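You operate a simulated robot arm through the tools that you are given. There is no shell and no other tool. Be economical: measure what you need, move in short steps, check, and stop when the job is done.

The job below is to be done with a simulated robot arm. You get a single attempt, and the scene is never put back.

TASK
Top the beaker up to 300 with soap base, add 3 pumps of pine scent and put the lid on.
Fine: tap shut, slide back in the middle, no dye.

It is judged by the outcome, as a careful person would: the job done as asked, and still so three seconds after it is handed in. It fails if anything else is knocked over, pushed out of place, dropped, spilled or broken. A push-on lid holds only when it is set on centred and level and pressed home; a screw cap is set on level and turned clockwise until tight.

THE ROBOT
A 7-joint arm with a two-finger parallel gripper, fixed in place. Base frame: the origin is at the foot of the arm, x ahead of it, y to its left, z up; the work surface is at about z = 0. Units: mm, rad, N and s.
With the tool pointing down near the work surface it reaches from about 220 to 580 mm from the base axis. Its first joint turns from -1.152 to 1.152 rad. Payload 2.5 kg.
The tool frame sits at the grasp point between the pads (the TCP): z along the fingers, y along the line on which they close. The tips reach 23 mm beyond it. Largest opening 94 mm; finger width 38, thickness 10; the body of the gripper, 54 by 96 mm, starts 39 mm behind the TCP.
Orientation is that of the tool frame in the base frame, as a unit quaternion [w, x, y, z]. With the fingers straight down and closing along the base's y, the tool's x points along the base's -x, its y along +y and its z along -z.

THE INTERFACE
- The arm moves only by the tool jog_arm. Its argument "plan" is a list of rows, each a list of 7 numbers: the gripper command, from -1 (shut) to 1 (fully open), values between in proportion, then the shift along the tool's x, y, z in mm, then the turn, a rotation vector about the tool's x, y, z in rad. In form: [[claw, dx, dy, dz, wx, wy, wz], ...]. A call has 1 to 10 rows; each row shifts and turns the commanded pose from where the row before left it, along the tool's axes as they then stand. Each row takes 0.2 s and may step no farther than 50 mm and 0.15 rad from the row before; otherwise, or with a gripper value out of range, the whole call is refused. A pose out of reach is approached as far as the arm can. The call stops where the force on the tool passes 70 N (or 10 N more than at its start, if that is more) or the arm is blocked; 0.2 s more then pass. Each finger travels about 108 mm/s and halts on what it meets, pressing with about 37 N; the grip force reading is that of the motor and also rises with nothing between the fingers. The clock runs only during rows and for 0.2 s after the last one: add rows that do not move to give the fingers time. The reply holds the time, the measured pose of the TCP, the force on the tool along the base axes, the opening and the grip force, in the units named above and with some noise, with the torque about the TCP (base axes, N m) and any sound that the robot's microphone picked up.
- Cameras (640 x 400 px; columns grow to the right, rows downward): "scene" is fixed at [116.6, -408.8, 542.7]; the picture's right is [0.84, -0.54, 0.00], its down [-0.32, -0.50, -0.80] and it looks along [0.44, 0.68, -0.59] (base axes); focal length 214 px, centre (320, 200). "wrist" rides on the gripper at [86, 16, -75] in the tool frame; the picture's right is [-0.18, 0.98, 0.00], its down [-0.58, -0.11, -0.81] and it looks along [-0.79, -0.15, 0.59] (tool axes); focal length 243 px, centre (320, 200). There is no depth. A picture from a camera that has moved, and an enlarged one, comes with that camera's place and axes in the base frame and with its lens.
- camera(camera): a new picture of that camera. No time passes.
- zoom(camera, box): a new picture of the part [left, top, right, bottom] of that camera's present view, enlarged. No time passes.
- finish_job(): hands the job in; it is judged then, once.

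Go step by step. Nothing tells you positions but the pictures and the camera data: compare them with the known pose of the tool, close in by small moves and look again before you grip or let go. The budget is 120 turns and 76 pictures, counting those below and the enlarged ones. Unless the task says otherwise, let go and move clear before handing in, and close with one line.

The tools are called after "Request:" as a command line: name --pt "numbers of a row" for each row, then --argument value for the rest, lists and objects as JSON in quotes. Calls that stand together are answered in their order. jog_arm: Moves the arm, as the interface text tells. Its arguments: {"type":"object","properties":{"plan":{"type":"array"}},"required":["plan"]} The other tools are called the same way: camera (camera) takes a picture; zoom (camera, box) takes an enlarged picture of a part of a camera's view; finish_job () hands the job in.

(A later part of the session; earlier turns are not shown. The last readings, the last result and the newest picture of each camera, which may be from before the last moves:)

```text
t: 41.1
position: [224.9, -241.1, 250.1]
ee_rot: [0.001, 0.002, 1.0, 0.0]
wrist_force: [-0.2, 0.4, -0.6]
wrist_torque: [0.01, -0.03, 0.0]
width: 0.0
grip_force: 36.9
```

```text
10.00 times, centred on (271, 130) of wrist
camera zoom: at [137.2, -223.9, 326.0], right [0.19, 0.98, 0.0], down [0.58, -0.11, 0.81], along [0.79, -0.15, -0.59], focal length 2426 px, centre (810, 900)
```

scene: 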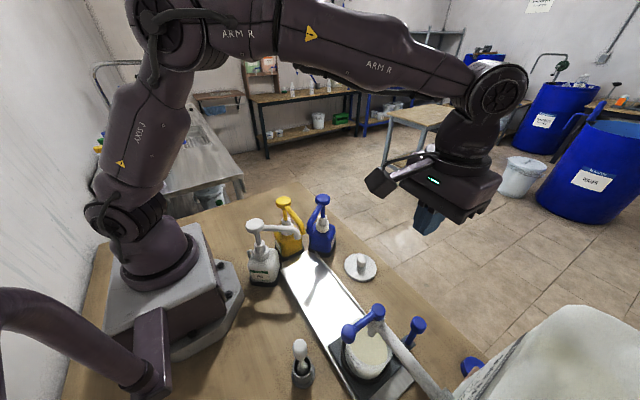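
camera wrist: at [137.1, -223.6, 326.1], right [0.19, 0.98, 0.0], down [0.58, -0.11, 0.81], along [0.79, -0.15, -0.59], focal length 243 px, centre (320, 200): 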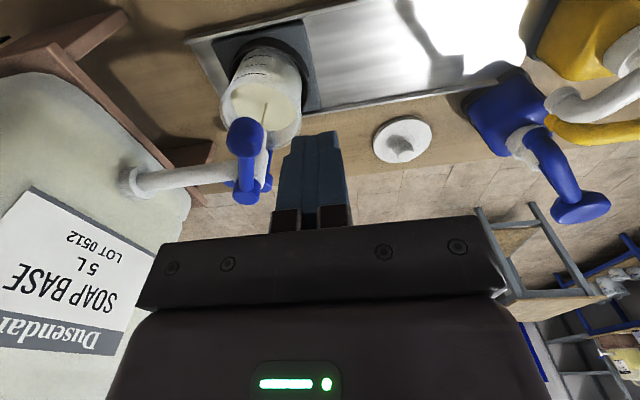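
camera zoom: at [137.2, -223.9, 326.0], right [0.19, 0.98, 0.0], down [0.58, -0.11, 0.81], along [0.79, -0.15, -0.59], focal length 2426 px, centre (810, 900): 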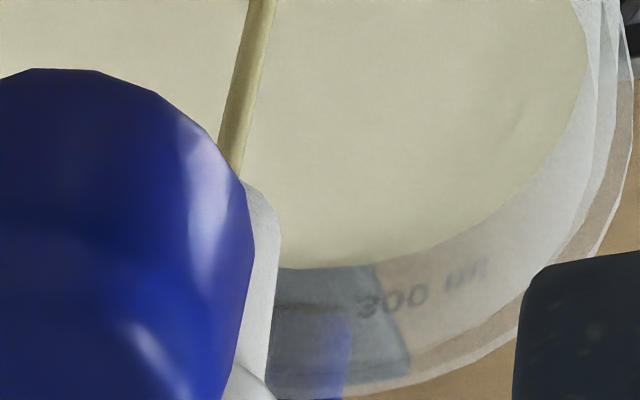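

About 25–30 ml to go. I wait 2 s more, then descend beside the ball and push it shut in the same call.

Request:
jog_arm --pt "-1 0 0 0 0 0 0" --pt "-1 0 0 0 0 0 0" --pt "-1 0 0 0 0 0 0" --pt "-1 0 0 0 0 0 0" --pt "-1 0 0 46 0 0 0" --pt "-1 0 -20 0 0 0 0" --pt "-1 0 -12 0 0 0 0" --pt "-1 0 -10 0 0 0 0" --pt "-1 0 -7 0 0 0 0" --pt "-1 0 -3 0 0 0 0"

Request:
jog_arm --pt "-1 0 -2 0 0 0 0"

Request:
camera --camera "wrist"

```text
t: 43.3
position: [225.0, -291.1, 207.5]
ee_rot: [0.001, 0.002, 1.0, 0.0]
wrist_force: [0.2, 0.2, 0.5]
wrist_torque: [0.04, 0.0, -0.02]
width: 0.4
grip_force: 36.7
```

```text
t: 43.7
position: [225.2, -292.8, 207.5]
ee_rot: [0.0, 0.002, 1.0, 0.0]
wrist_force: [-2.6, 4.7, 4.2]
wrist_torque: [-0.08, 0.01, -0.03]
width: 0.2
grip_force: 36.4
```

```text
33 pictures are left
camera wrist: at [137.9, -276.4, 282.7], right [0.19, 0.98, 0.0], down [0.58, -0.11, 0.81], along [0.79, -0.15, -0.59], focal length 243 px, centre (320, 200)
```

wrist: 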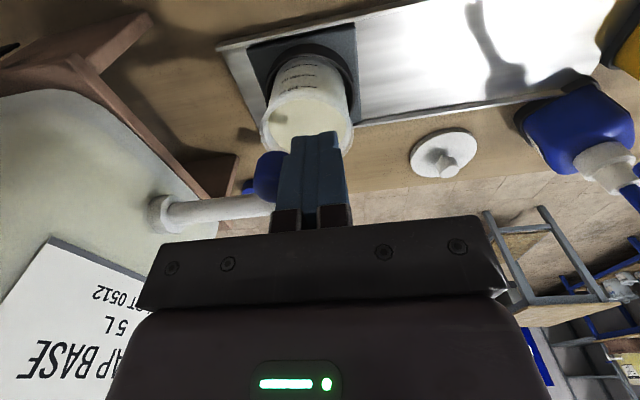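

Lever is back on its stop. I go back to the measuring pose.

Request:
jog_arm --pt "-1 0 20 0 0 0 0" --pt "-1 0 33 0 0 0 0" --pt "-1 0 0 -43 0 0 0" --pt "-1 0 0 0 0 0 0" --pt "-1 0 0 0 0 0 0"

Request:
zoom --camera "wrist" --box '[215, 90, 311, 150]'

```text
t: 44.9
position: [225.8, -240.0, 251.2]
ee_rot: [0.0, 0.002, 1.0, 0.0]
wrist_force: [0.1, 0.2, 0.4]
wrist_torque: [0.04, -0.03, -0.03]
width: 0.2
grip_force: 37.1
```

```text
6.67 times, centred on (263, 120) of wrist
camera zoom: at [138.2, -222.8, 326.0], right [0.19, 0.98, 0.0], down [0.58, -0.11, 0.81], along [0.79, -0.15, -0.59], focal length 1618 px, centre (700, 733)
```

zoom: 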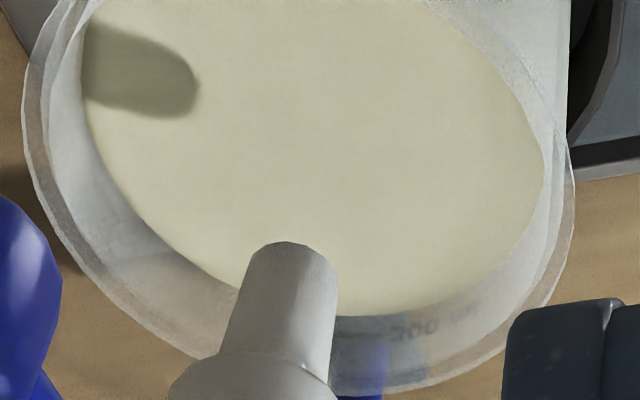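

Shut, no dripping, about 20–30 ml short. I take a lower-angle look to read it accurately.

Request:
jog_arm --pt "-1 0 0 0 0 -0.15 0" --pt "-1 0 0 0 0 -0.15 0" --pt "-1 0 0 0 0 -0.05 0" --pt "-1 13 0 35 0 0 0" --pt "-1 13 0 35 0 0 0" --pt "-1 13 0 35 0 0 0" --pt "-1 0 0 0 0 0 0"

Request:
camera --camera "wrist"

```text
t: 46.5
position: [225.3, -239.6, 138.0]
ee_rot: [0.173, 0.002, 0.985, 0.0]
wrist_force: [-0.1, -0.1, -0.5]
wrist_torque: [-0.01, 0.01, -0.02]
width: 0.2
grip_force: 36.9
```

```text
31 pictures are left
camera wrist: at [116.9, -223.3, 178.7], right [0.18, 0.98, 0.06], down [0.27, -0.11, 0.96], along [0.95, -0.15, -0.28], focal length 243 px, centre (320, 200)
```

wrist: 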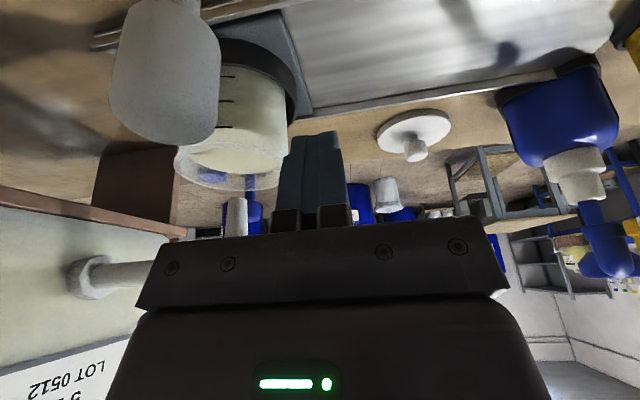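

Request:
zoom --camera "wrist" --box '[190, 100, 302, 200]'

```text
4.00 times, centred on (246, 150) of wrist
camera zoom: at [116.9, -223.3, 178.7], right [0.18, 0.98, 0.06], down [0.27, -0.11, 0.96], along [0.95, -0.15, -0.28], focal length 970 px, centre (616, 400)
```

zoom: 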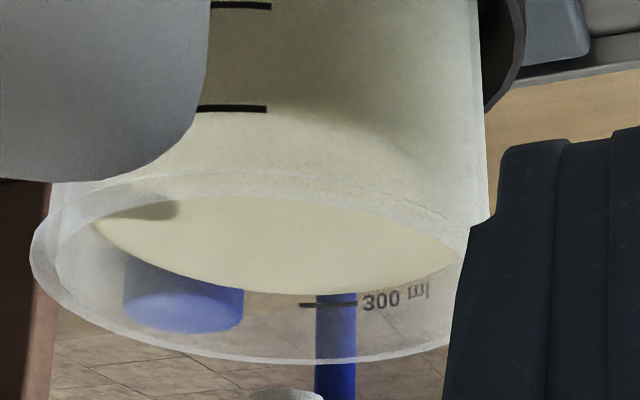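

Very close: my readings suggest roughly 5–15 ml short. To remove parallax I move sideways away from the brush and look almost horizontally.

Request:
jog_arm --pt "-1 0 25 0 0 0 0" --pt "-1 0 25 0 0 0 0" --pt "-1 0 0 0 0 -0.12 0" --pt "-1 0 0 0 0 -0.12 0" --pt "-1 9 0 14 0 0 0" --pt "-1 9 0 14 0 0 0" --pt "-1 0 0 0 0 0 0"

Request:
camera --camera "wrist"

Request:
zoom --camera "wrist" --box '[150, 100, 310, 200]'

```text
t: 48.1
position: [224.7, -192.3, 105.9]
ee_rot: [0.291, 0.002, 0.957, -0.001]
wrist_force: [-0.5, 0.0, 0.6]
wrist_torque: [0.0, -0.03, 0.01]
width: 0.3
grip_force: 37.0
```

```text
29 pictures are left
camera wrist: at [110.3, -174.9, 119.5], right [0.16, 0.98, 0.1], down [0.03, -0.11, 0.99], along [0.99, -0.15, -0.05], focal length 243 px, centre (320, 200)
```

wrist: 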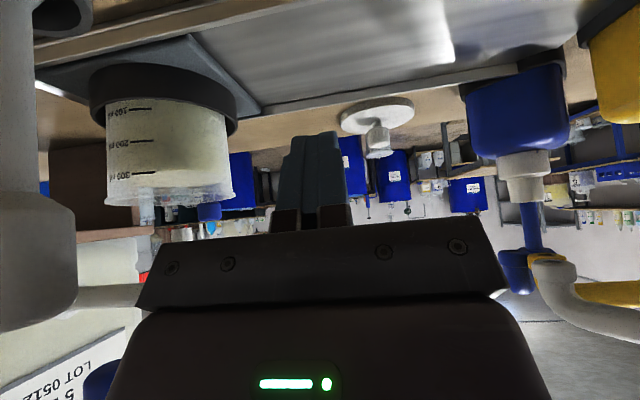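

```text
4.00 times, centred on (230, 150) of wrist
camera zoom: at [110.3, -174.9, 119.5], right [0.16, 0.98, 0.1], down [0.03, -0.11, 0.99], along [0.99, -0.15, -0.05], focal length 970 px, centre (680, 400)
```

zoom: 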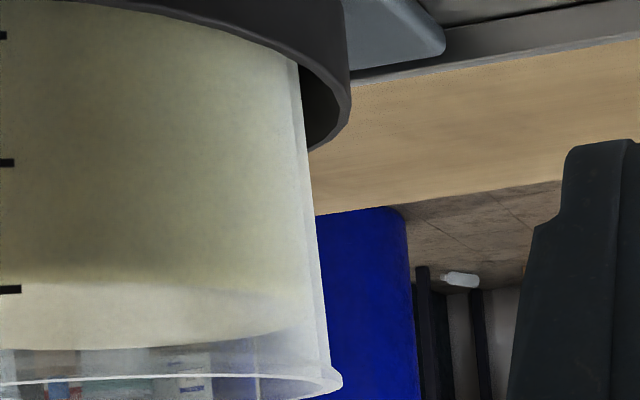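

Request:
zoom --camera "wrist" --box '[96, 120, 240, 210]'

```text
4.44 times, centred on (168, 165) of wrist
camera zoom: at [110.3, -174.9, 119.5], right [0.16, 0.98, 0.1], down [0.03, -0.11, 0.99], along [0.99, -0.15, -0.05], focal length 1078 px, centre (996, 356)
```

zoom: 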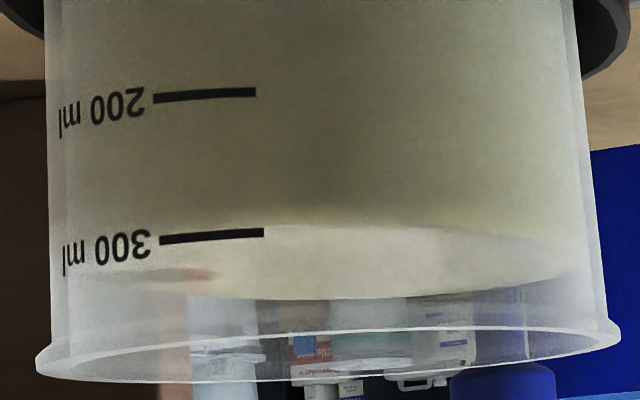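

Now the near liquid edge is clear: about 8 ml below the 300 line. I'll return to the lever, straddle the ball with open fingers, and give it a one-second dribble.

Request:
jog_arm --pt "-1 -28 0 -40 0 0 0" --pt "-1 -28 0 -40 0 0 0" --pt "-1 -28 0 -40 0 0 0" --pt "-1 0 0 0 0 0.15 0" --pt "-1 0 0 0 0 0.15 0" --pt "-1 0 0 0 0 0.15 0" --pt "-0.02 0 0 0 0 0.14 0" --pt "-0.02 0 0 -20 0 0 0" --pt "-0.02 0 0 0 0 0 0"

Request:
jog_arm --pt "-0.02 0 -41 0 0 0 0" --pt "-0.02 0 -41 0 0 0 0" --pt "-0.02 0 -41 0 0 0 0" --pt "-0.02 0 0 0 0 0 0"

Request:
camera --camera "wrist"

```text
t: 50.1
position: [228.9, -190.6, 272.1]
ee_rot: [0.0, 0.001, 1.0, 0.0]
wrist_force: [-0.4, -0.1, 0.1]
wrist_torque: [0.0, 0.04, 0.0]
width: 46.3
grip_force: 0.1
```

```text
t: 51.1
position: [228.0, -314.8, 271.0]
ee_rot: [-0.001, 0.001, 1.0, 0.0]
wrist_force: [0.2, 0.7, 0.3]
wrist_torque: [-0.02, -0.02, 0.05]
width: 46.3
grip_force: 0.0
```

```text
26 pictures are left
camera wrist: at [140.1, -298.0, 346.5], right [0.19, 0.98, 0.0], down [0.58, -0.11, 0.81], along [0.79, -0.15, -0.59], focal length 243 px, centre (320, 200)
```

wrist: 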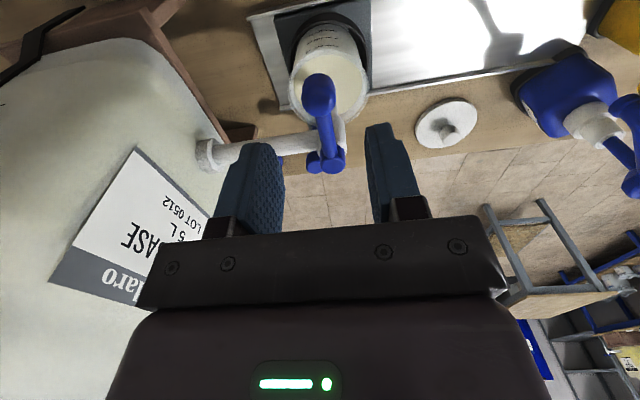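

Ball is between the fingers. I descend and then do the short opening and closing.

Request:
jog_arm --pt "-0.02 0 0 33 0 0 0" --pt "-0.02 0 0 33 0 0 0" --pt "-0.02 0 0 0 0 0 0"

Request:
jog_arm --pt "-0.02 0 20 0 0 0 0" --pt "-0.02 0 6 0 0 0 0" --pt "-0.02 0 0 0 0 0 0" --pt "-0.02 0 0 0 0 0 0" --pt "-0.02 0 0 0 0 0 0" --pt "-0.02 0 0 0 0 0 0" --pt "-0.02 0 0 0 0 0 0" --pt "-0.02 0 -14 0 0 0 0" --pt "-0.02 0 -16 0 0 0 0" --pt "-0.02 0 -5 0 0 0 0"

Request:
jog_arm --pt "-0.02 0 -2 0 0 0 0"

Request:
camera --camera "wrist"

```text
t: 51.9
position: [226.9, -314.5, 206.0]
ee_rot: [0.0, 0.001, 1.0, 0.0]
wrist_force: [-0.4, -0.4, -0.4]
wrist_torque: [0.0, -0.02, -0.01]
width: 46.0
grip_force: 0.1
```

```text
t: 54.1
position: [227.1, -323.1, 205.3]
ee_rot: [0.0, 0.002, 1.0, 0.001]
wrist_force: [-0.1, -0.1, -0.7]
wrist_torque: [0.03, 0.04, -0.01]
width: 46.2
grip_force: 0.2
```

```text
t: 54.5
position: [227.6, -325.4, 205.4]
ee_rot: [-0.001, 0.002, 1.0, 0.0]
wrist_force: [0.7, 0.2, 0.2]
wrist_torque: [0.02, -0.03, 0.01]
width: 46.3
grip_force: 0.1
```

```text
25 pictures are left
camera wrist: at [140.2, -308.0, 280.6], right [0.19, 0.98, 0.0], down [0.58, -0.11, 0.81], along [0.79, -0.15, -0.59], focal length 243 px, centre (320, 200)
```

wrist: 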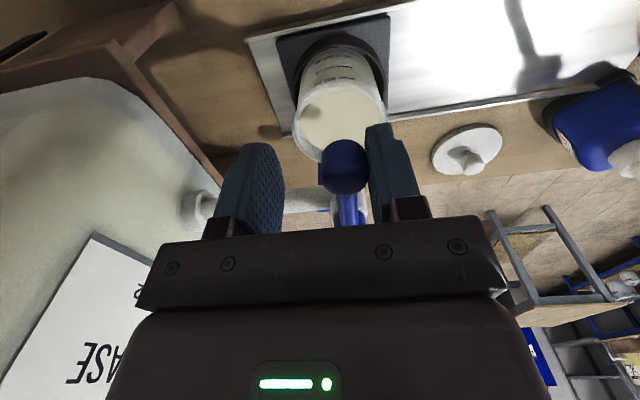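

No visible stream, but I nudge until I feel the stop to be sure it's shut.

Request:
jog_arm --pt "-0.02 0 -2 0 0 0 0"

Request:
jog_arm --pt "-0.02 0 -1.5 0 0 0 0"

```text
t: 54.9
position: [227.0, -327.8, 205.1]
ee_rot: [0.0, 0.002, 1.0, 0.0]
wrist_force: [-0.5, -0.1, -0.1]
wrist_torque: [0.0, -0.03, 0.0]
width: 46.2
grip_force: 0.2
```

```text
t: 55.3
position: [228.1, -328.7, 205.7]
ee_rot: [0.0, 0.001, 1.0, 0.0]
wrist_force: [-1.3, 2.8, 0.4]
wrist_torque: [0.03, -0.04, 0.02]
width: 47.1
grip_force: 1.1
```

Request:
jog_arm --pt "-0.02 0 -1.5 0 0 0 0" --pt "-0.02 0 0 0 0 0 0" --pt "-0.02 0 12 0 0 0 0" --pt "-0.02 0 0 -45 0 0 0" --pt "-0.02 0 0 -20 0 0 0" --pt "-1 0 41 0 0 0 0" --pt "-1 0 41 0 0 0 0" --pt "-1 0 43 0 0 0 0"

Request:
zoom --camera "wrist" --box '[140, 20, 300, 150]'

```text
t: 57.1
position: [227.2, -190.0, 271.1]
ee_rot: [0.0, 0.003, 1.0, 0.0]
wrist_force: [-1.1, 0.3, 0.2]
wrist_torque: [0.01, 0.0, 0.03]
width: 0.2
grip_force: 37.0
```

```text
3.08 times, centred on (220, 85) of wrist
camera zoom: at [140.0, -173.8, 346.6], right [0.19, 0.98, 0.0], down [0.58, -0.11, 0.81], along [0.79, -0.15, -0.59], focal length 746 px, centre (628, 554)
```

zoom: 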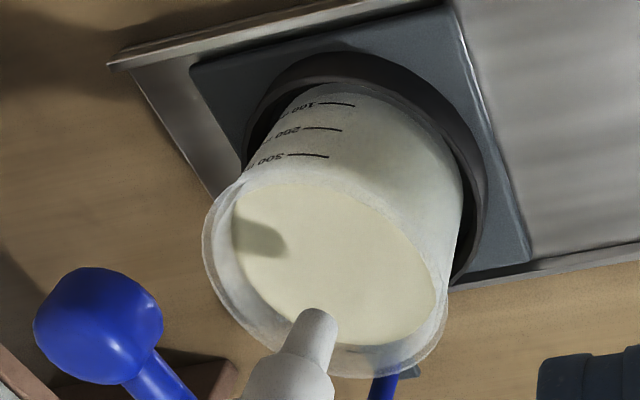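

Shut, dry. I go back to the low view to verify the level.

Request:
jog_arm --pt "-1 0 0 20 0 -0.15 0" --pt "-1 0 0 0 0 -0.15 0" --pt "-1 0 0 0 0 -0.15 0" --pt "-1 0 0 0 0 -0.14 0" --pt "-1 28 0 40 0 0 0" --pt "-1 28 0 40 0 0 0" --pt "-1 28 0 40 0 0 0" --pt "-1 0 0 0 0 0 0"

Request:
zoom --camera "wrist" --box '[96, 120, 240, 210]'

```text
t: 58.9
position: [223.1, -192.9, 104.7]
ee_rot: [0.29, 0.001, 0.957, 0.0]
wrist_force: [0.0, 0.1, 0.0]
wrist_torque: [-0.02, 0.01, -0.01]
width: 0.0
grip_force: 36.9
```

```text
4.44 times, centred on (168, 165) of wrist
camera zoom: at [109.3, -175.6, 119.5], right [0.16, 0.98, 0.1], down [0.03, -0.11, 0.99], along [0.99, -0.15, -0.05], focal length 1078 px, centre (996, 356)
```

zoom: 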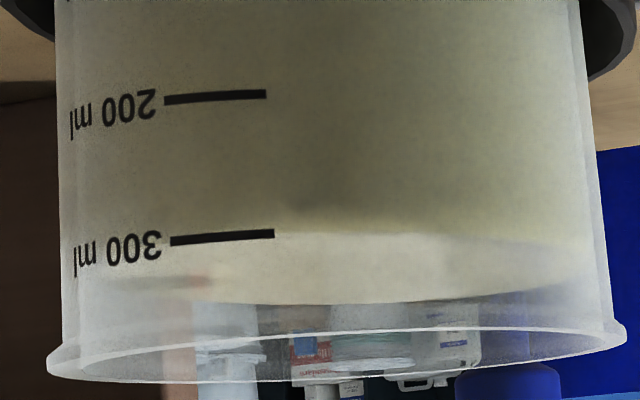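

Level is now at the 300 line (≈298). Next I move over to the −y side of the slide handle, with the 90° yaw as before.

Request:
jog_arm --pt "-1 -28 0 -40 0 0 0" --pt "-1 -28 0 -40 0 0 0" --pt "-1 -28 0 -40 0 0 0" --pt "-1 0 0 0 0 0.15 0" --pt "-1 0 0 0 0 0.15 0" --pt "-1 0 0 0 0 0.15 0" --pt "-1 0 0 0 0 0.14 0" --pt "-1 -50 0 0 0 0 0" --pt "-1 -50 0 0 0 0 0" --pt "-1 -50 0 0 0 0 0"

Request:
jog_arm --pt "-1 0 0 -40 0 0 0.15" --pt "-1 0 0 0 0 0 0.15" --pt "-1 0 0 0 0 0 0.15" --pt "-1 0 0 0 0 0 0.15" --pt "-1 0 0 0 0 0 0.15" --pt "-1 0 0 0 0 0 0.15" --pt "-1 0 0 0 0 0 0.15" --pt "-1 0 0 0 0 0 0.15" --pt "-1 0 0 0 0 0 0.15" --pt "-1 0 0 0 0 0 0.15"

Request:
jog_arm --pt "-1 0 0 0 0 0 0.068" --pt "-1 -46 0 0 0 0 0" --pt "-1 -46 0 0 0 0 0" --pt "-1 -46 0 0 0 0 0" --pt "-1 -46 0 0 0 0 0" --pt "-1 0 0 0 0 0 0"

Request:
camera --camera "wrist"

```text
t: 61.1
position: [379.8, -191.9, 250.6]
ee_rot: [-0.001, 0.002, 1.0, 0.0]
wrist_force: [0.5, 0.1, -0.1]
wrist_torque: [0.0, 0.02, 0.03]
width: 0.2
grip_force: 37.1
```

```text
t: 63.3
position: [378.2, -193.2, 290.0]
ee_rot: [0.0, 0.684, 0.73, 0.0]
wrist_force: [0.4, 0.0, -1.3]
wrist_torque: [0.02, 0.0, 0.0]
width: 0.0
grip_force: 36.7
```

```text
t: 64.7
position: [377.3, -378.7, 290.9]
ee_rot: [-0.001, 0.707, 0.707, 0.001]
wrist_force: [0.1, -0.3, 0.2]
wrist_torque: [-0.01, -0.02, -0.02]
width: 0.0
grip_force: 36.9
```

```text
22 pictures are left
camera wrist: at [393.4, -291.7, 365.2], right [0.98, -0.18, 0.0], down [-0.11, -0.58, 0.81], along [-0.15, -0.79, -0.59], focal length 243 px, centre (320, 200)
```

wrist: 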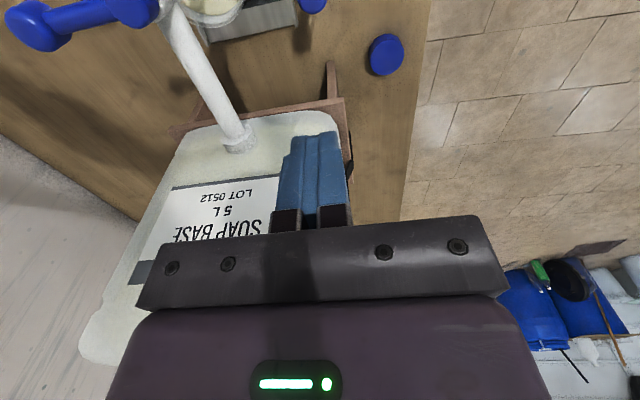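

The wooden cradle is close behind, so pushing from there is tight. Instead I'll grip the handle knob from above with the fingers on either side in x; first move over it and look.

Request:
jog_arm --pt "0.1 33 0 0 0 0 0" --pt "0.1 0 0 45 0 0 0" --pt "0.1 0 0 45 0 0 0" --pt "0.1 0 0 0 0 0 0"

Request:
camera --camera "wrist"

Request:
zoom --camera "scene" --box '[340, 280, 468, 360]'

```text
t: 65.7
position: [379.1, -341.1, 200.6]
ee_rot: [0.0, 0.707, 0.707, 0.0]
wrist_force: [0.1, 0.4, 0.3]
wrist_torque: [-0.01, -0.01, 0.0]
width: 51.7
grip_force: 0.1
```

```text
21 pictures are left
camera wrist: at [394.6, -255.7, 275.3], right [0.98, -0.18, 0.0], down [-0.11, -0.58, 0.81], along [-0.15, -0.79, -0.59], focal length 243 px, centre (320, 200)
```

wrist: 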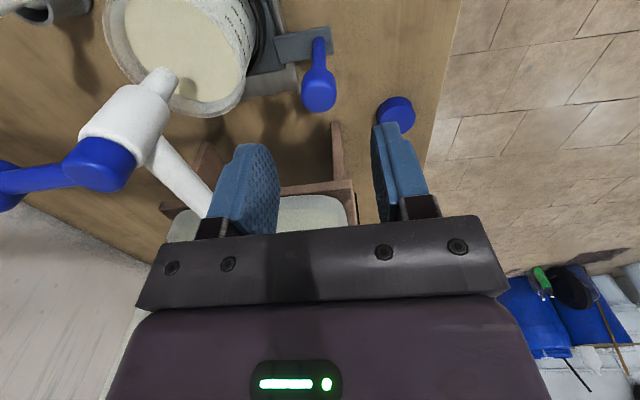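

```text
5.00 times, centred on (404, 320) of scene
camera zoom: at [116.6, -408.8, 542.7], right [0.84, -0.54, 0.0], down [-0.32, -0.5, -0.8], along [0.44, 0.68, -0.59], focal length 1072 px, centre (-100, -400)
```

zoom: 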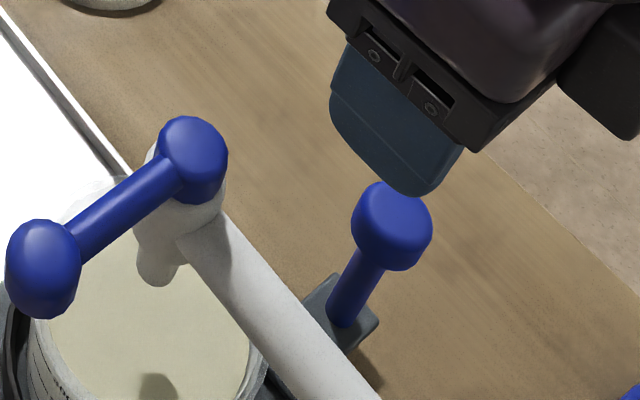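

Knob is at about (378, −349, 105). I centre on it and descend.

Request:
jog_arm --pt "0.1 -8 -1 0 0 0 0" --pt "0.1 0 0 35 0 0 0" --pt "0.1 0 0 35 0 0 0" --pt "0.1 0 0 25 0 0 0" --pt "0.1 0 0 0 0 0 0"

Request:
camera --camera "wrist"

```text
t: 66.9
position: [377.5, -351.2, 104.8]
ee_rot: [0.001, 0.707, 0.707, 0.0]
wrist_force: [-0.8, -0.3, 0.9]
wrist_torque: [0.0, -0.01, -0.01]
width: 51.7
grip_force: 0.0
```

```text
19 pictures are left
camera wrist: at [392.2, -265.0, 179.1], right [0.98, -0.18, 0.0], down [-0.11, -0.58, 0.81], along [-0.15, -0.79, -0.59], focal length 243 px, centre (320, 200)
```

wrist: 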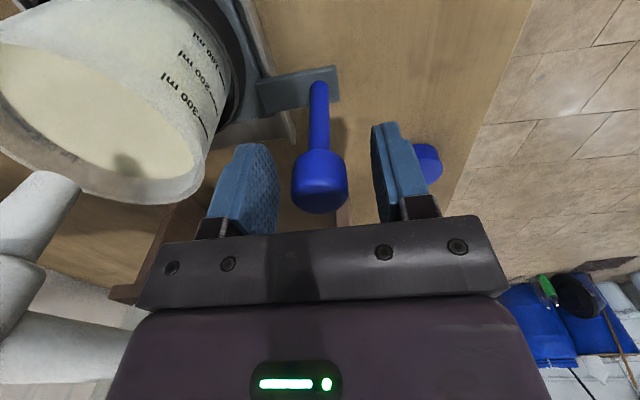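

The knob sits exactly between the pads. I grip it and draw the slide along +y past the middle.

Request:
jog_arm --pt "-1 0 0 0 0 0 0" --pt "-1 0 0 0 0 0 0" --pt "-1 8 0 0 0 0 0" --pt "-1 12 0 0 0 0 0" --pt "-1 15 0 0 0 0 0" --pt "-1 15 0 0 0 0 0" --pt "-1 15 0 0 0 0 0" --pt "-1 15 0 0 0 0 0" --pt "-1 15 0 0 0 0 0" --pt "-1 15 0 0 0 0 0"

Request:
camera --camera "scene"

```text
t: 69.1
position: [376.7, -242.7, 104.0]
ee_rot: [-0.002, 0.707, 0.707, 0.001]
wrist_force: [21.8, 2.0, -39.4]
wrist_torque: [-0.11, -0.3, 0.14]
width: 25.7
grip_force: 45.2
```

```text
18 pictures are left
```

scene: 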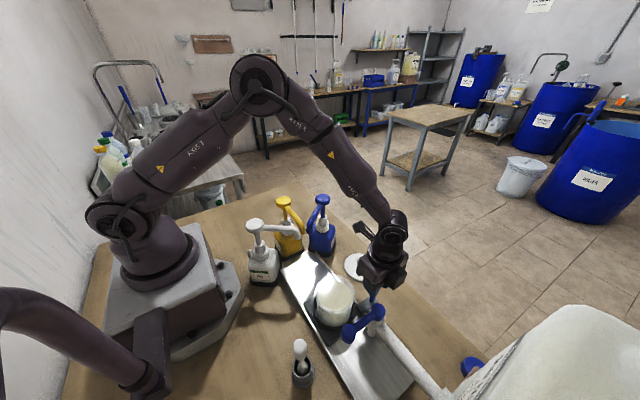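

It slides. There is some side load from the grip; I ease the pose slightly and continue to the far end.

Request:
jog_arm --pt "-1 0 2 3 0 0 0" --pt "-1 12 0 0 0 0 0" --pt "-1 15 0 0 0 0 0" --pt "-1 15 0 0 0 0 0" --pt "-1 15 0 0 0 0 0" --pt "-1 12 0 0 0 0 0" --pt "-1 10 0 0 0 0 0" --pt "-1 0 0 0 0 0 0"

Request:
camera --camera "scene"

```text
t: 70.9
position: [377.2, -165.9, 103.8]
ee_rot: [-0.003, 0.708, 0.706, -0.001]
wrist_force: [-42.5, -1.5, 41.3]
wrist_torque: [-0.35, -0.37, 0.08]
width: 25.8
grip_force: 45.5
```

```text
17 pictures are left
```

scene: 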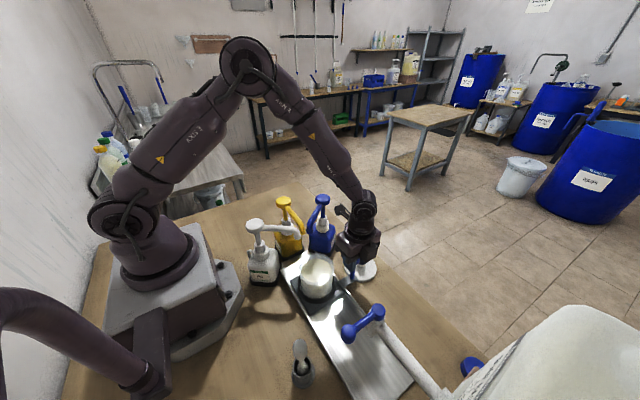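

Request:
zoom --camera "scene" --box '[240, 185, 400, 305]'

```text
3.33 times, centred on (320, 245) of scene
camera zoom: at [116.4, -408.8, 542.8], right [0.84, -0.54, 0.0], down [-0.32, -0.5, -0.8], along [0.44, 0.68, -0.59], focal length 715 px, centre (320, 50)
```

zoom: 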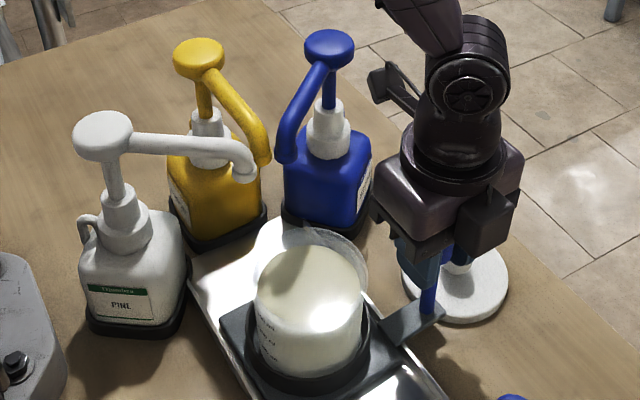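

Spout tips cluster around (285, −72, ~160), so the beaker must go farther. I continue to the end stop.

Request:
jog_arm --pt "-1 0 -3 -2.5 0 0 0" --pt "-1 10 0 0 0 0 0" --pt "-1 10 0 0 0 0 0" --pt "-1 8 0 0 0 0 0" --pt "-1 6 0 0 0 0 0" --pt "-1 0 0 0 0 0 0"

Request:
zoom --camera "scene" --box '[240, 185, 400, 305]'

```text
t: 72.0
position: [377.1, -144.8, 105.5]
ee_rot: [0.01, 0.715, 0.699, -0.002]
wrist_force: [7.7, -10.1, -7.8]
wrist_torque: [1.21, 0.96, -0.74]
width: 25.9
grip_force: 44.7
stopped in row 5: the force on the tool passed its limit at 75 N (the readings are from after the stop); the commanded pose is now the measured one
```

```text
3.33 times, centred on (320, 245) of scene
camera zoom: at [116.7, -408.8, 542.6], right [0.84, -0.54, 0.0], down [-0.32, -0.5, -0.8], along [0.43, 0.68, -0.59], focal length 715 px, centre (320, 50)
```

zoom: 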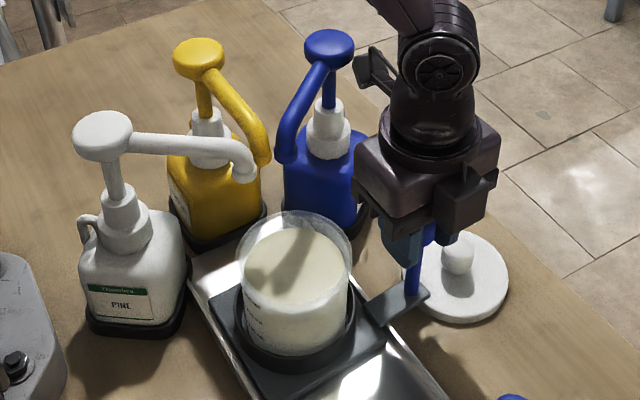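

It stopped at y = −145, earlier than symmetry suggests; my camera stalk may have met the blue pump. I release, back off and inspect.

Request:
jog_arm --pt "0.1 0 0 0 0 0 0" --pt "0.1 0 0 0 0 0 0" --pt "0.1 -5 0 0 0 0 0" --pt "0.1 0 0 -45 0 0 0" --pt "0.1 -30 0 -30 0 0 0" --pt "0.1 -30 0 -30 0 0 0" --pt "0.1 0 0 -40 0 0 0" --pt "0.1 0 0 0 0 0 0"

Request:
zoom --camera "scene" --box '[240, 185, 400, 305]'

```text
t: 73.8
position: [374.3, -205.3, 252.6]
ee_rot: [0.008, 0.711, 0.703, -0.003]
wrist_force: [-0.3, 0.1, 0.3]
wrist_torque: [0.0, 0.0, -0.02]
width: 51.8
grip_force: 0.1
```

```text
3.33 times, centred on (320, 245) of scene
camera zoom: at [116.6, -408.8, 542.7], right [0.84, -0.54, 0.0], down [-0.32, -0.5, -0.8], along [0.44, 0.68, -0.59], focal length 715 px, centre (320, 50)
```

zoom: 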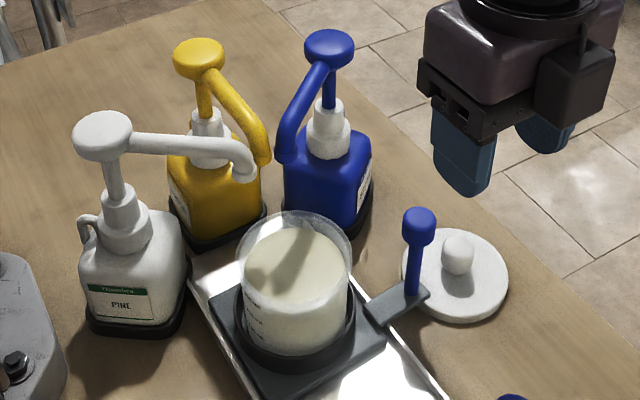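

Nothing was disturbed. I yaw back to the default orientation (camera towards −x) and push the knob onward with closed fingers.

Request:
jog_arm --pt "-1 0 0 0 0 0 -0.15" --pt "-1 0 0 0 0 0 -0.15" --pt "-1 0 0 0 0 0 -0.15" --pt "-1 0 0 0 0 0 -0.15" --pt "-1 0 0 0 0 0 -0.15" --pt "-1 0 0 0 0 0 -0.15" --pt "-1 0 0 0 0 0 -0.15" --pt "-1 0 0 0 0 0 -0.15" --pt "-1 0 0 0 0 0 -0.15" --pt "-1 0 0 0 0 0 -0.15"

Request:
jog_arm --pt "-1 -3 0 0 0 0 -0.08" --pt "-1 0 0 45 0 0 0" --pt "-1 0 0 45 0 0 0" --pt "-1 0 0 45 0 0 0" --pt "-1 0 0 25 0 0 0" --pt "-1 0 0 0 0 0 0"

```text
t: 76.0
position: [373.8, -205.9, 252.2]
ee_rot: [0.005, 0.042, 0.999, -0.007]
wrist_force: [0.4, 0.6, -0.4]
wrist_torque: [0.01, -0.01, -0.02]
width: 0.1
grip_force: 37.1
```

```text
t: 77.4
position: [381.2, -209.5, 90.7]
ee_rot: [0.004, 0.003, 1.0, -0.008]
wrist_force: [-0.1, 0.1, 0.0]
wrist_torque: [0.0, 0.0, 0.0]
width: 0.2
grip_force: 37.3
```

Request:
jog_arm --pt "-1 0 12 0 0.014 0.008 0" --pt "-1 0 12 0 0 0 0" --pt "-1 0 10 0 0 0 0" --pt "-1 0 8 0 0 0 0" --pt "-1 0 6 0 0 0 0" --pt "-1 0 6 0 0 0 0" --pt "-1 0 0 0 0 0 0"

Request:
zoom --camera "scene" --box '[240, 185, 400, 305]'

```text
t: 79.0
position: [380.4, -154.5, 90.9]
ee_rot: [0.001, 0.003, 1.0, -0.015]
wrist_force: [0.6, -0.9, 0.1]
wrist_torque: [0.03, -0.02, 0.02]
width: 0.0
grip_force: 36.8
```

```text
3.33 times, centred on (320, 245) of scene
camera zoom: at [116.6, -408.8, 542.7], right [0.84, -0.54, 0.0], down [-0.32, -0.5, -0.8], along [0.44, 0.68, -0.59], focal length 715 px, centre (320, 50)
```

zoom: 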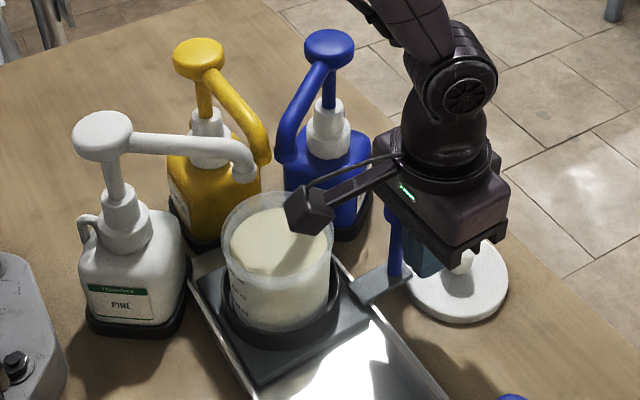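

The slide does go on, so the earlier stop was contact with the pump, which hasn't moved. I continue to the real end.

Request:
jog_arm --pt "-1 0 4 0 0 0 0" --pt "-1 0 4 0 0 0 0"

Request:
jog_arm --pt "-1 0 4 0 0 0 0"

```text
t: 79.6
position: [380.1, -145.8, 90.5]
ee_rot: [0.0, 0.003, 1.0, -0.015]
wrist_force: [0.8, -1.4, 0.6]
wrist_torque: [0.04, 0.0, 0.02]
width: 0.0
grip_force: 37.0
```

```text
t: 80.0
position: [379.9, -146.2, 89.9]
ee_rot: [0.001, 0.005, 1.0, -0.018]
wrist_force: [2.6, -21.4, -4.8]
wrist_torque: [0.46, 0.07, 0.02]
width: 0.0
grip_force: 37.2
```

Slide is at its end stop under the spouts (knob ≈ −123, so the middle is ≈ −237). I back off, rise and move over the pine pump.

Request:
jog_arm --pt "-1 0 -12 0 0 0 0" --pt "-1 0 0 -48 0 0 0" --pt "-1 0 0 -48 -0.03 0 0" --pt "-1 0 0 -48 0 0 0" --pt "-1 0 0 -48 0 0 0" --pt "-1 48 0 0 0 0 0" --pt "-1 48 0 0 0 0 0" --pt "-1 30 35 0 0 0 0" --pt "-1 30 35 0 0 0 0" --pt "-1 0 0 0 0 0 0"

Request:
jog_arm --pt "-1 20 42 0 0 0 0" --pt "-1 10 40 0 0 0 0" --pt "-1 0 0 0 0 0 0" --pt "-1 0 0 0 0 0 0"

Request:
camera --camera "wrist"

Request:
zoom --camera "scene" --box '[220, 185, 380, 305]'

```text
t: 82.2
position: [221.8, -80.3, 284.2]
ee_rot: [0.0, 0.003, 1.0, 0.0]
wrist_force: [0.8, 0.5, 0.1]
wrist_torque: [-0.02, -0.01, 0.0]
width: 0.0
grip_force: 37.4
```

```text
t: 83.2
position: [195.2, 1.9, 285.7]
ee_rot: [0.0, 0.003, 1.0, 0.0]
wrist_force: [-0.2, 0.0, -0.1]
wrist_torque: [-0.02, -0.01, 0.01]
width: 0.0
grip_force: 36.7
```

```text
12 pictures are left
camera wrist: at [108.0, 19.0, 360.2], right [0.19, 0.98, 0.0], down [0.58, -0.11, 0.81], along [0.79, -0.15, -0.59], focal length 243 px, centre (320, 200)
```

wrist: 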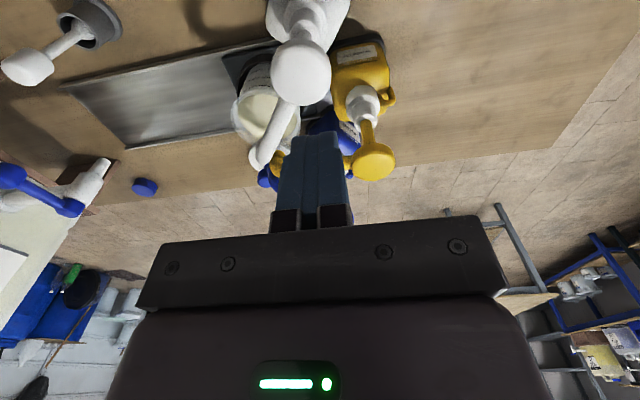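

```text
3.33 times, centred on (300, 245) of scene
camera zoom: at [116.6, -408.8, 542.7], right [0.84, -0.54, 0.0], down [-0.32, -0.5, -0.8], along [0.44, 0.68, -0.59], focal length 715 px, centre (387, 50)
```

zoom: 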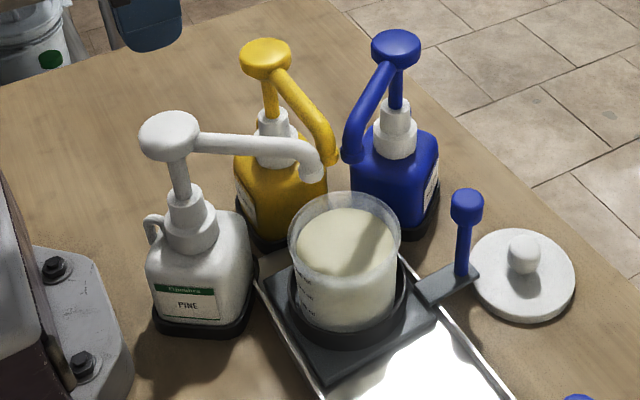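

Beaker mouth is under the pine spout. Pine head is at about (189, −7, 188); I centre over it and descend to just above.

Request:
jog_arm --pt "-1 6 -9 0 0 0 0" --pt "-1 0 0 35 0 0 0" --pt "-1 0 0 28 0 0 0" --pt "-1 0 0 0 0 0 0"

Request:
zoom --camera "scene" --box '[210, 185, 330, 285]'

```text
t: 84.2
position: [207.8, -7.5, 229.3]
ee_rot: [0.001, 0.003, 1.0, 0.0]
wrist_force: [-0.2, -1.7, 0.1]
wrist_torque: [-0.01, 0.0, 0.0]
width: 0.2
grip_force: 37.4
out of reach, approached as far as the arm can: row 2, 3
```

```text
4.00 times, centred on (270, 235) of scene
camera zoom: at [116.6, -408.8, 542.7], right [0.84, -0.54, 0.0], down [-0.32, -0.5, -0.8], along [0.44, 0.68, -0.59], focal length 858 px, centre (520, 60)
```

zoom: 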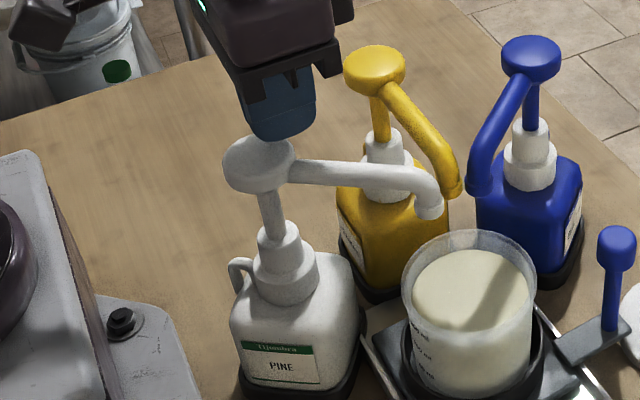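

The straight-down pose can't reach that close in. I raise, tilt the fingers ~34° inward so the wrist stays farther out, and come over the head again.

Request:
jog_arm --pt "-1 0 0 -40 0 0 0" --pt "-1 0 0 0 0 0.15 0" --pt "-1 0 0 0 0 0.15 0" --pt "-1 0 0 0 0 0.15 0" --pt "-1 0 0 0 0 0.15 0" --pt "-1 0 0 0 0 0 0"

```text
t: 85.6
position: [206.1, -8.3, 269.0]
ee_rot: [-0.296, 0.003, 0.955, 0.002]
wrist_force: [0.4, -0.9, -0.4]
wrist_torque: [0.03, -0.02, -0.01]
width: 0.1
grip_force: 36.8
```

Request:
jog_arm --pt "-1 -4 1 23 0 0 0" --pt "-1 -4.6 0 23 0 0 0" --pt "-1 0 0 0 0 0 0"

Request:
zoom --camera "scene" --box '[210, 185, 330, 285]'

```text
t: 86.4
position: [188.1, -7.1, 227.3]
ee_rot: [-0.295, 0.003, 0.956, 0.001]
wrist_force: [1.0, 0.8, 1.4]
wrist_torque: [0.0, -0.03, 0.0]
width: 0.0
grip_force: 37.4
```

```text
4.00 times, centred on (270, 235) of scene
camera zoom: at [116.6, -408.8, 542.7], right [0.84, -0.54, 0.0], down [-0.32, -0.5, -0.8], along [0.44, 0.68, -0.59], focal length 858 px, centre (520, 60)
```

zoom: 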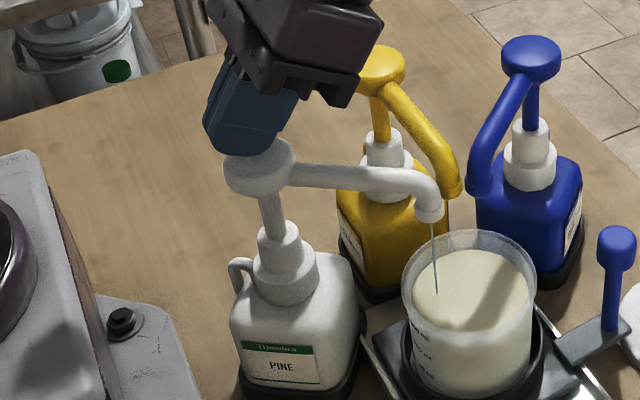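

A thin stream already shows: the fingertips have begun pressing the head and it falls inside the beaker. I complete this same stroke downward.

Request:
jog_arm --pt "-1 -2.8 0 4.1 0 0 0" --pt "-1 -2.8 0 4.1 0 0 0"

Request:
jog_arm --pt "-1 -2.8 0 4.1 0 0 0"

Request:
zoom --camera "scene" --box '[210, 185, 330, 285]'

```text
t: 87.0
position: [188.2, -6.6, 216.2]
ee_rot: [-0.295, 0.002, 0.956, 0.0]
wrist_force: [-0.6, -3.3, 4.2]
wrist_torque: [-0.09, 0.01, 0.04]
width: 0.3
grip_force: 36.9
```

```text
t: 87.4
position: [187.5, -6.5, 209.6]
ee_rot: [-0.295, 0.002, 0.955, 0.001]
wrist_force: [1.0, 2.0, 5.2]
wrist_torque: [0.01, -0.04, -0.05]
width: 0.0
grip_force: 37.3
```

```text
4.00 times, centred on (270, 235) of scene
camera zoom: at [116.6, -408.8, 542.7], right [0.84, -0.54, 0.0], down [-0.32, -0.5, -0.8], along [0.44, 0.68, -0.59], focal length 858 px, centre (520, 60)
```

zoom: 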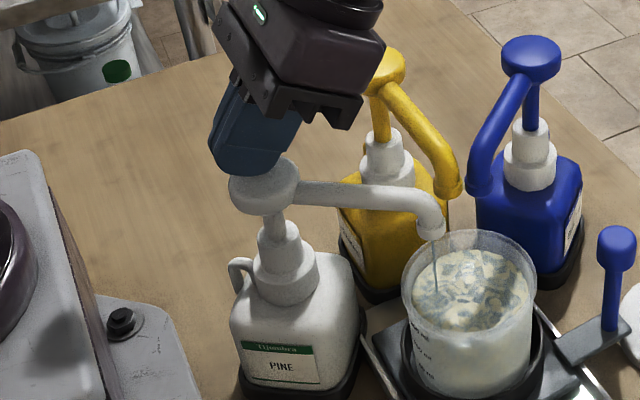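

I see something below the yellow spout; I check it closely before moving on.

Request:
zoom --camera "scene" --box '[294, 195, 350, 265]'

```text
5.71 times, centred on (322, 230) of scene
camera zoom: at [116.6, -408.8, 542.7], right [0.84, -0.54, 0.0], down [-0.32, -0.5, -0.8], along [0.44, 0.68, -0.59], focal length 1226 px, centre (309, 29)
```

zoom: 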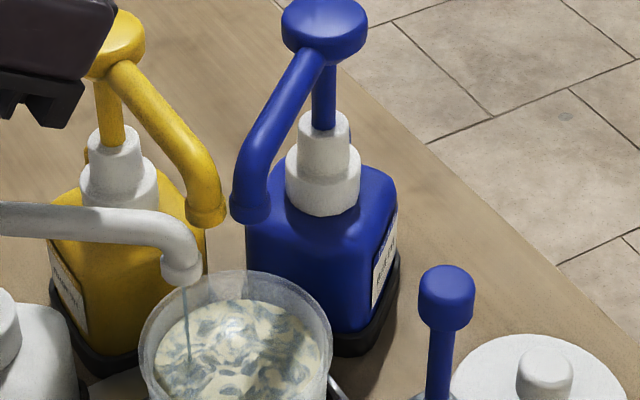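

It is only the bottle's edge; only pine flows. I continue the stroke to its bottom.

Request:
jog_arm --pt "-1 -2.3 0 3.3 0 0 0"

Request:
jog_arm --pt "-1 -1.7 0 2.5 0 0 0"

```text
t: 87.8
position: [188.1, -7.0, 207.0]
ee_rot: [-0.295, 0.002, 0.956, 0.0]
wrist_force: [-0.2, 0.5, 5.2]
wrist_torque: [0.02, -0.01, 0.01]
width: 0.1
grip_force: 36.6
```

```text
t: 88.2
position: [188.8, -7.7, 204.1]
ee_rot: [-0.295, 0.003, 0.955, 0.002]
wrist_force: [0.0, 2.4, 5.3]
wrist_torque: [0.08, -0.02, 0.02]
width: 0.1
grip_force: 37.0
```

Request:
jog_arm --pt "-1 -1.7 0 2.5 0 0 0"

Request:
jog_arm --pt "-1 -1.7 0 2.5 0 0 0"

Request:
jog_arm --pt "-1 -1.7 0 2.5 0 0 0"

```text
t: 88.6
position: [188.5, -8.3, 201.1]
ee_rot: [-0.295, 0.003, 0.956, 0.001]
wrist_force: [-1.4, 0.8, 6.1]
wrist_torque: [0.04, -0.03, 0.04]
width: 0.0
grip_force: 36.2
```

```text
t: 89.0
position: [186.9, -7.0, 198.5]
ee_rot: [-0.295, 0.003, 0.956, 0.001]
wrist_force: [0.9, 1.4, 5.9]
wrist_torque: [0.03, -0.04, -0.01]
width: 0.0
grip_force: 37.1
```

```text
t: 89.4
position: [188.0, -6.8, 194.3]
ee_rot: [-0.294, 0.003, 0.956, 0.001]
wrist_force: [1.8, 0.2, 6.9]
wrist_torque: [0.04, -0.08, 0.01]
width: 0.0
grip_force: 37.0
```

Request:
jog_arm --pt "-1 -1.7 0 2.5 0 0 0"

Request:
zoom --camera "scene" --box '[230, 185, 350, 285]'

```text
t: 89.8
position: [187.2, -8.7, 191.4]
ee_rot: [-0.294, 0.002, 0.956, 0.001]
wrist_force: [1.3, 0.8, 7.7]
wrist_torque: [0.03, -0.11, 0.02]
width: 0.1
grip_force: 36.4
```

```text
4.00 times, centred on (290, 235) of scene
camera zoom: at [116.6, -408.8, 542.7], right [0.84, -0.54, 0.0], down [-0.32, -0.5, -0.8], along [0.44, 0.68, -0.59], focal length 858 px, centre (440, 60)
```

zoom: 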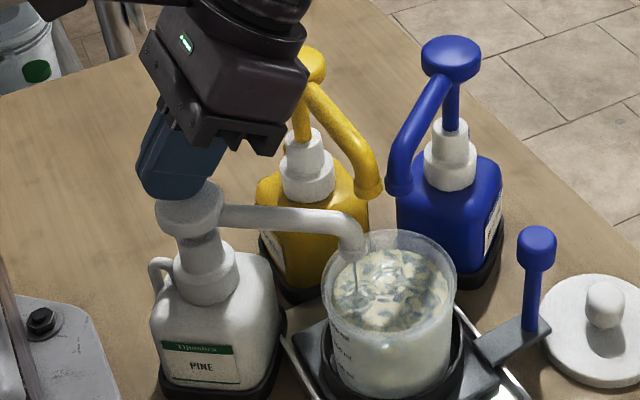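

Nearly at the collar. A couple more millimetres until it bottoms.

Request:
jog_arm --pt "-1 -1.7 0 2.5 0 0 0"

Request:
jog_arm --pt "-1 -1.2 0 1.7 0 0 0"

```text
t: 90.2
position: [188.1, -9.0, 188.3]
ee_rot: [-0.294, 0.003, 0.956, 0.001]
wrist_force: [1.1, -0.3, 8.7]
wrist_torque: [-0.03, -0.08, -0.02]
width: 0.1
grip_force: 37.1
```

```text
t: 90.6
position: [189.3, -7.4, 187.0]
ee_rot: [-0.295, 0.002, 0.956, 0.0]
wrist_force: [1.4, -3.0, 32.9]
wrist_torque: [-0.11, -0.15, 0.02]
width: 0.0
grip_force: 37.2
```

Bottomed at z≈187: first pump complete. I release fully, then do the second pump.

Request:
jog_arm --pt "-1 10 0 -14.6 0 0 0" --pt "-1 10 0 -14.6 0 0 0" --pt "-1 10 0 -14.6 0 0 0" --pt "-1 4 0 -5.8 0 0 0" --pt "-1 0 0 0 0 0 0" --pt "-1 0 0 0 0 0 0" --pt "-1 0 0 0 0 0 0"

Request:
zoom --camera "scene" --box '[230, 185, 350, 285]'

```text
t: 92.2
position: [188.0, -6.6, 246.4]
ee_rot: [-0.295, 0.002, 0.955, 0.001]
wrist_force: [0.5, -0.2, -0.3]
wrist_torque: [-0.01, 0.03, -0.04]
width: 0.0
grip_force: 36.8
```

```text
4.00 times, centred on (290, 235) of scene
camera zoom: at [116.6, -408.8, 542.7], right [0.84, -0.54, 0.0], down [-0.32, -0.5, -0.8], along [0.44, 0.68, -0.59], focal length 858 px, centre (440, 60)
```

zoom: 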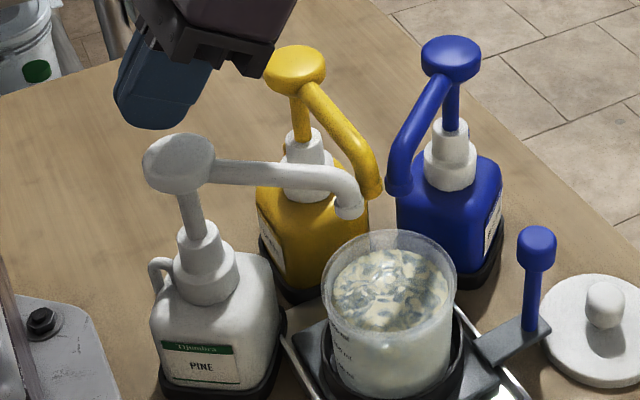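

Head fully returned. Second pump.

Request:
jog_arm --pt "-1 -8 0 11.7 0 0 0" --pt "-1 -8 0 11.7 0 0 0" --pt "-1 -8 0 11.7 0 0 0" --pt "-1 -7 0 10.2 0 0 0" --pt "-1 -3 0 4.3 0 0 0" --pt "-1 0 0 0 0 0 0"

Request:
jog_arm --pt "-1 10 0 -14.6 0 0 0" --pt "-1 10 0 -14.6 0 0 0" --pt "-1 10 0 -14.6 0 0 0" --pt "-1 4 0 -5.8 0 0 0" --pt "-1 0 0 0 0 0 0" --pt "-1 0 0 0 0 0 0" --pt "-1 0 0 0 0 0 0"

```text
t: 93.6
position: [186.4, -7.5, 186.7]
ee_rot: [-0.294, 0.002, 0.956, 0.001]
wrist_force: [5.9, 3.0, 43.6]
wrist_torque: [0.07, -0.27, 0.02]
width: 0.0
grip_force: 37.6
```

```text
t: 95.2
position: [188.1, -6.9, 245.7]
ee_rot: [-0.295, 0.003, 0.955, 0.001]
wrist_force: [0.1, -0.6, -0.4]
wrist_torque: [0.0, 0.01, 0.03]
width: 0.0
grip_force: 36.9
```

Second pump bottomed and was released. Third pump.

Request:
jog_arm --pt "-1 -8 0 11.7 0 0 0" --pt "-1 -8 0 11.7 0 0 0" --pt "-1 -8 0 11.7 0 0 0" --pt "-1 -7 0 10.2 0 0 0" --pt "-1 -3 0 4.3 0 0 0" --pt "-1 0 0 0 0 0 0"

Request:
jog_arm --pt "-1 10 0 -14.6 0 0 0" --pt "-1 10 0 -14.6 0 0 0" --pt "-1 10 0 -14.6 0 0 0" --pt "-1 10 0 -14.6 0 0 0" --pt "-1 10 0 -14.6 0 0 0" --pt "-1 0 0 0 0 -0.15 0" --pt "-1 0 0 0 0 -0.15 0" --pt "-1 0 0 0 0 -0.15 0" --pt "-1 0 0 0 0 -0.15 0" --pt "-1 0 0 0 0 0 0"

```text
t: 96.6
position: [188.5, -7.3, 187.0]
ee_rot: [-0.295, 0.003, 0.956, 0.002]
wrist_force: [0.5, 5.2, 33.5]
wrist_torque: [0.17, -0.06, 0.0]
width: 0.0
grip_force: 37.3
```

```text
t: 98.8
position: [186.7, -7.3, 276.1]
ee_rot: [0.002, 0.003, 1.0, 0.0]
wrist_force: [-0.8, 0.9, 1.2]
wrist_torque: [0.03, -0.01, -0.02]
width: 0.2
grip_force: 36.9
```

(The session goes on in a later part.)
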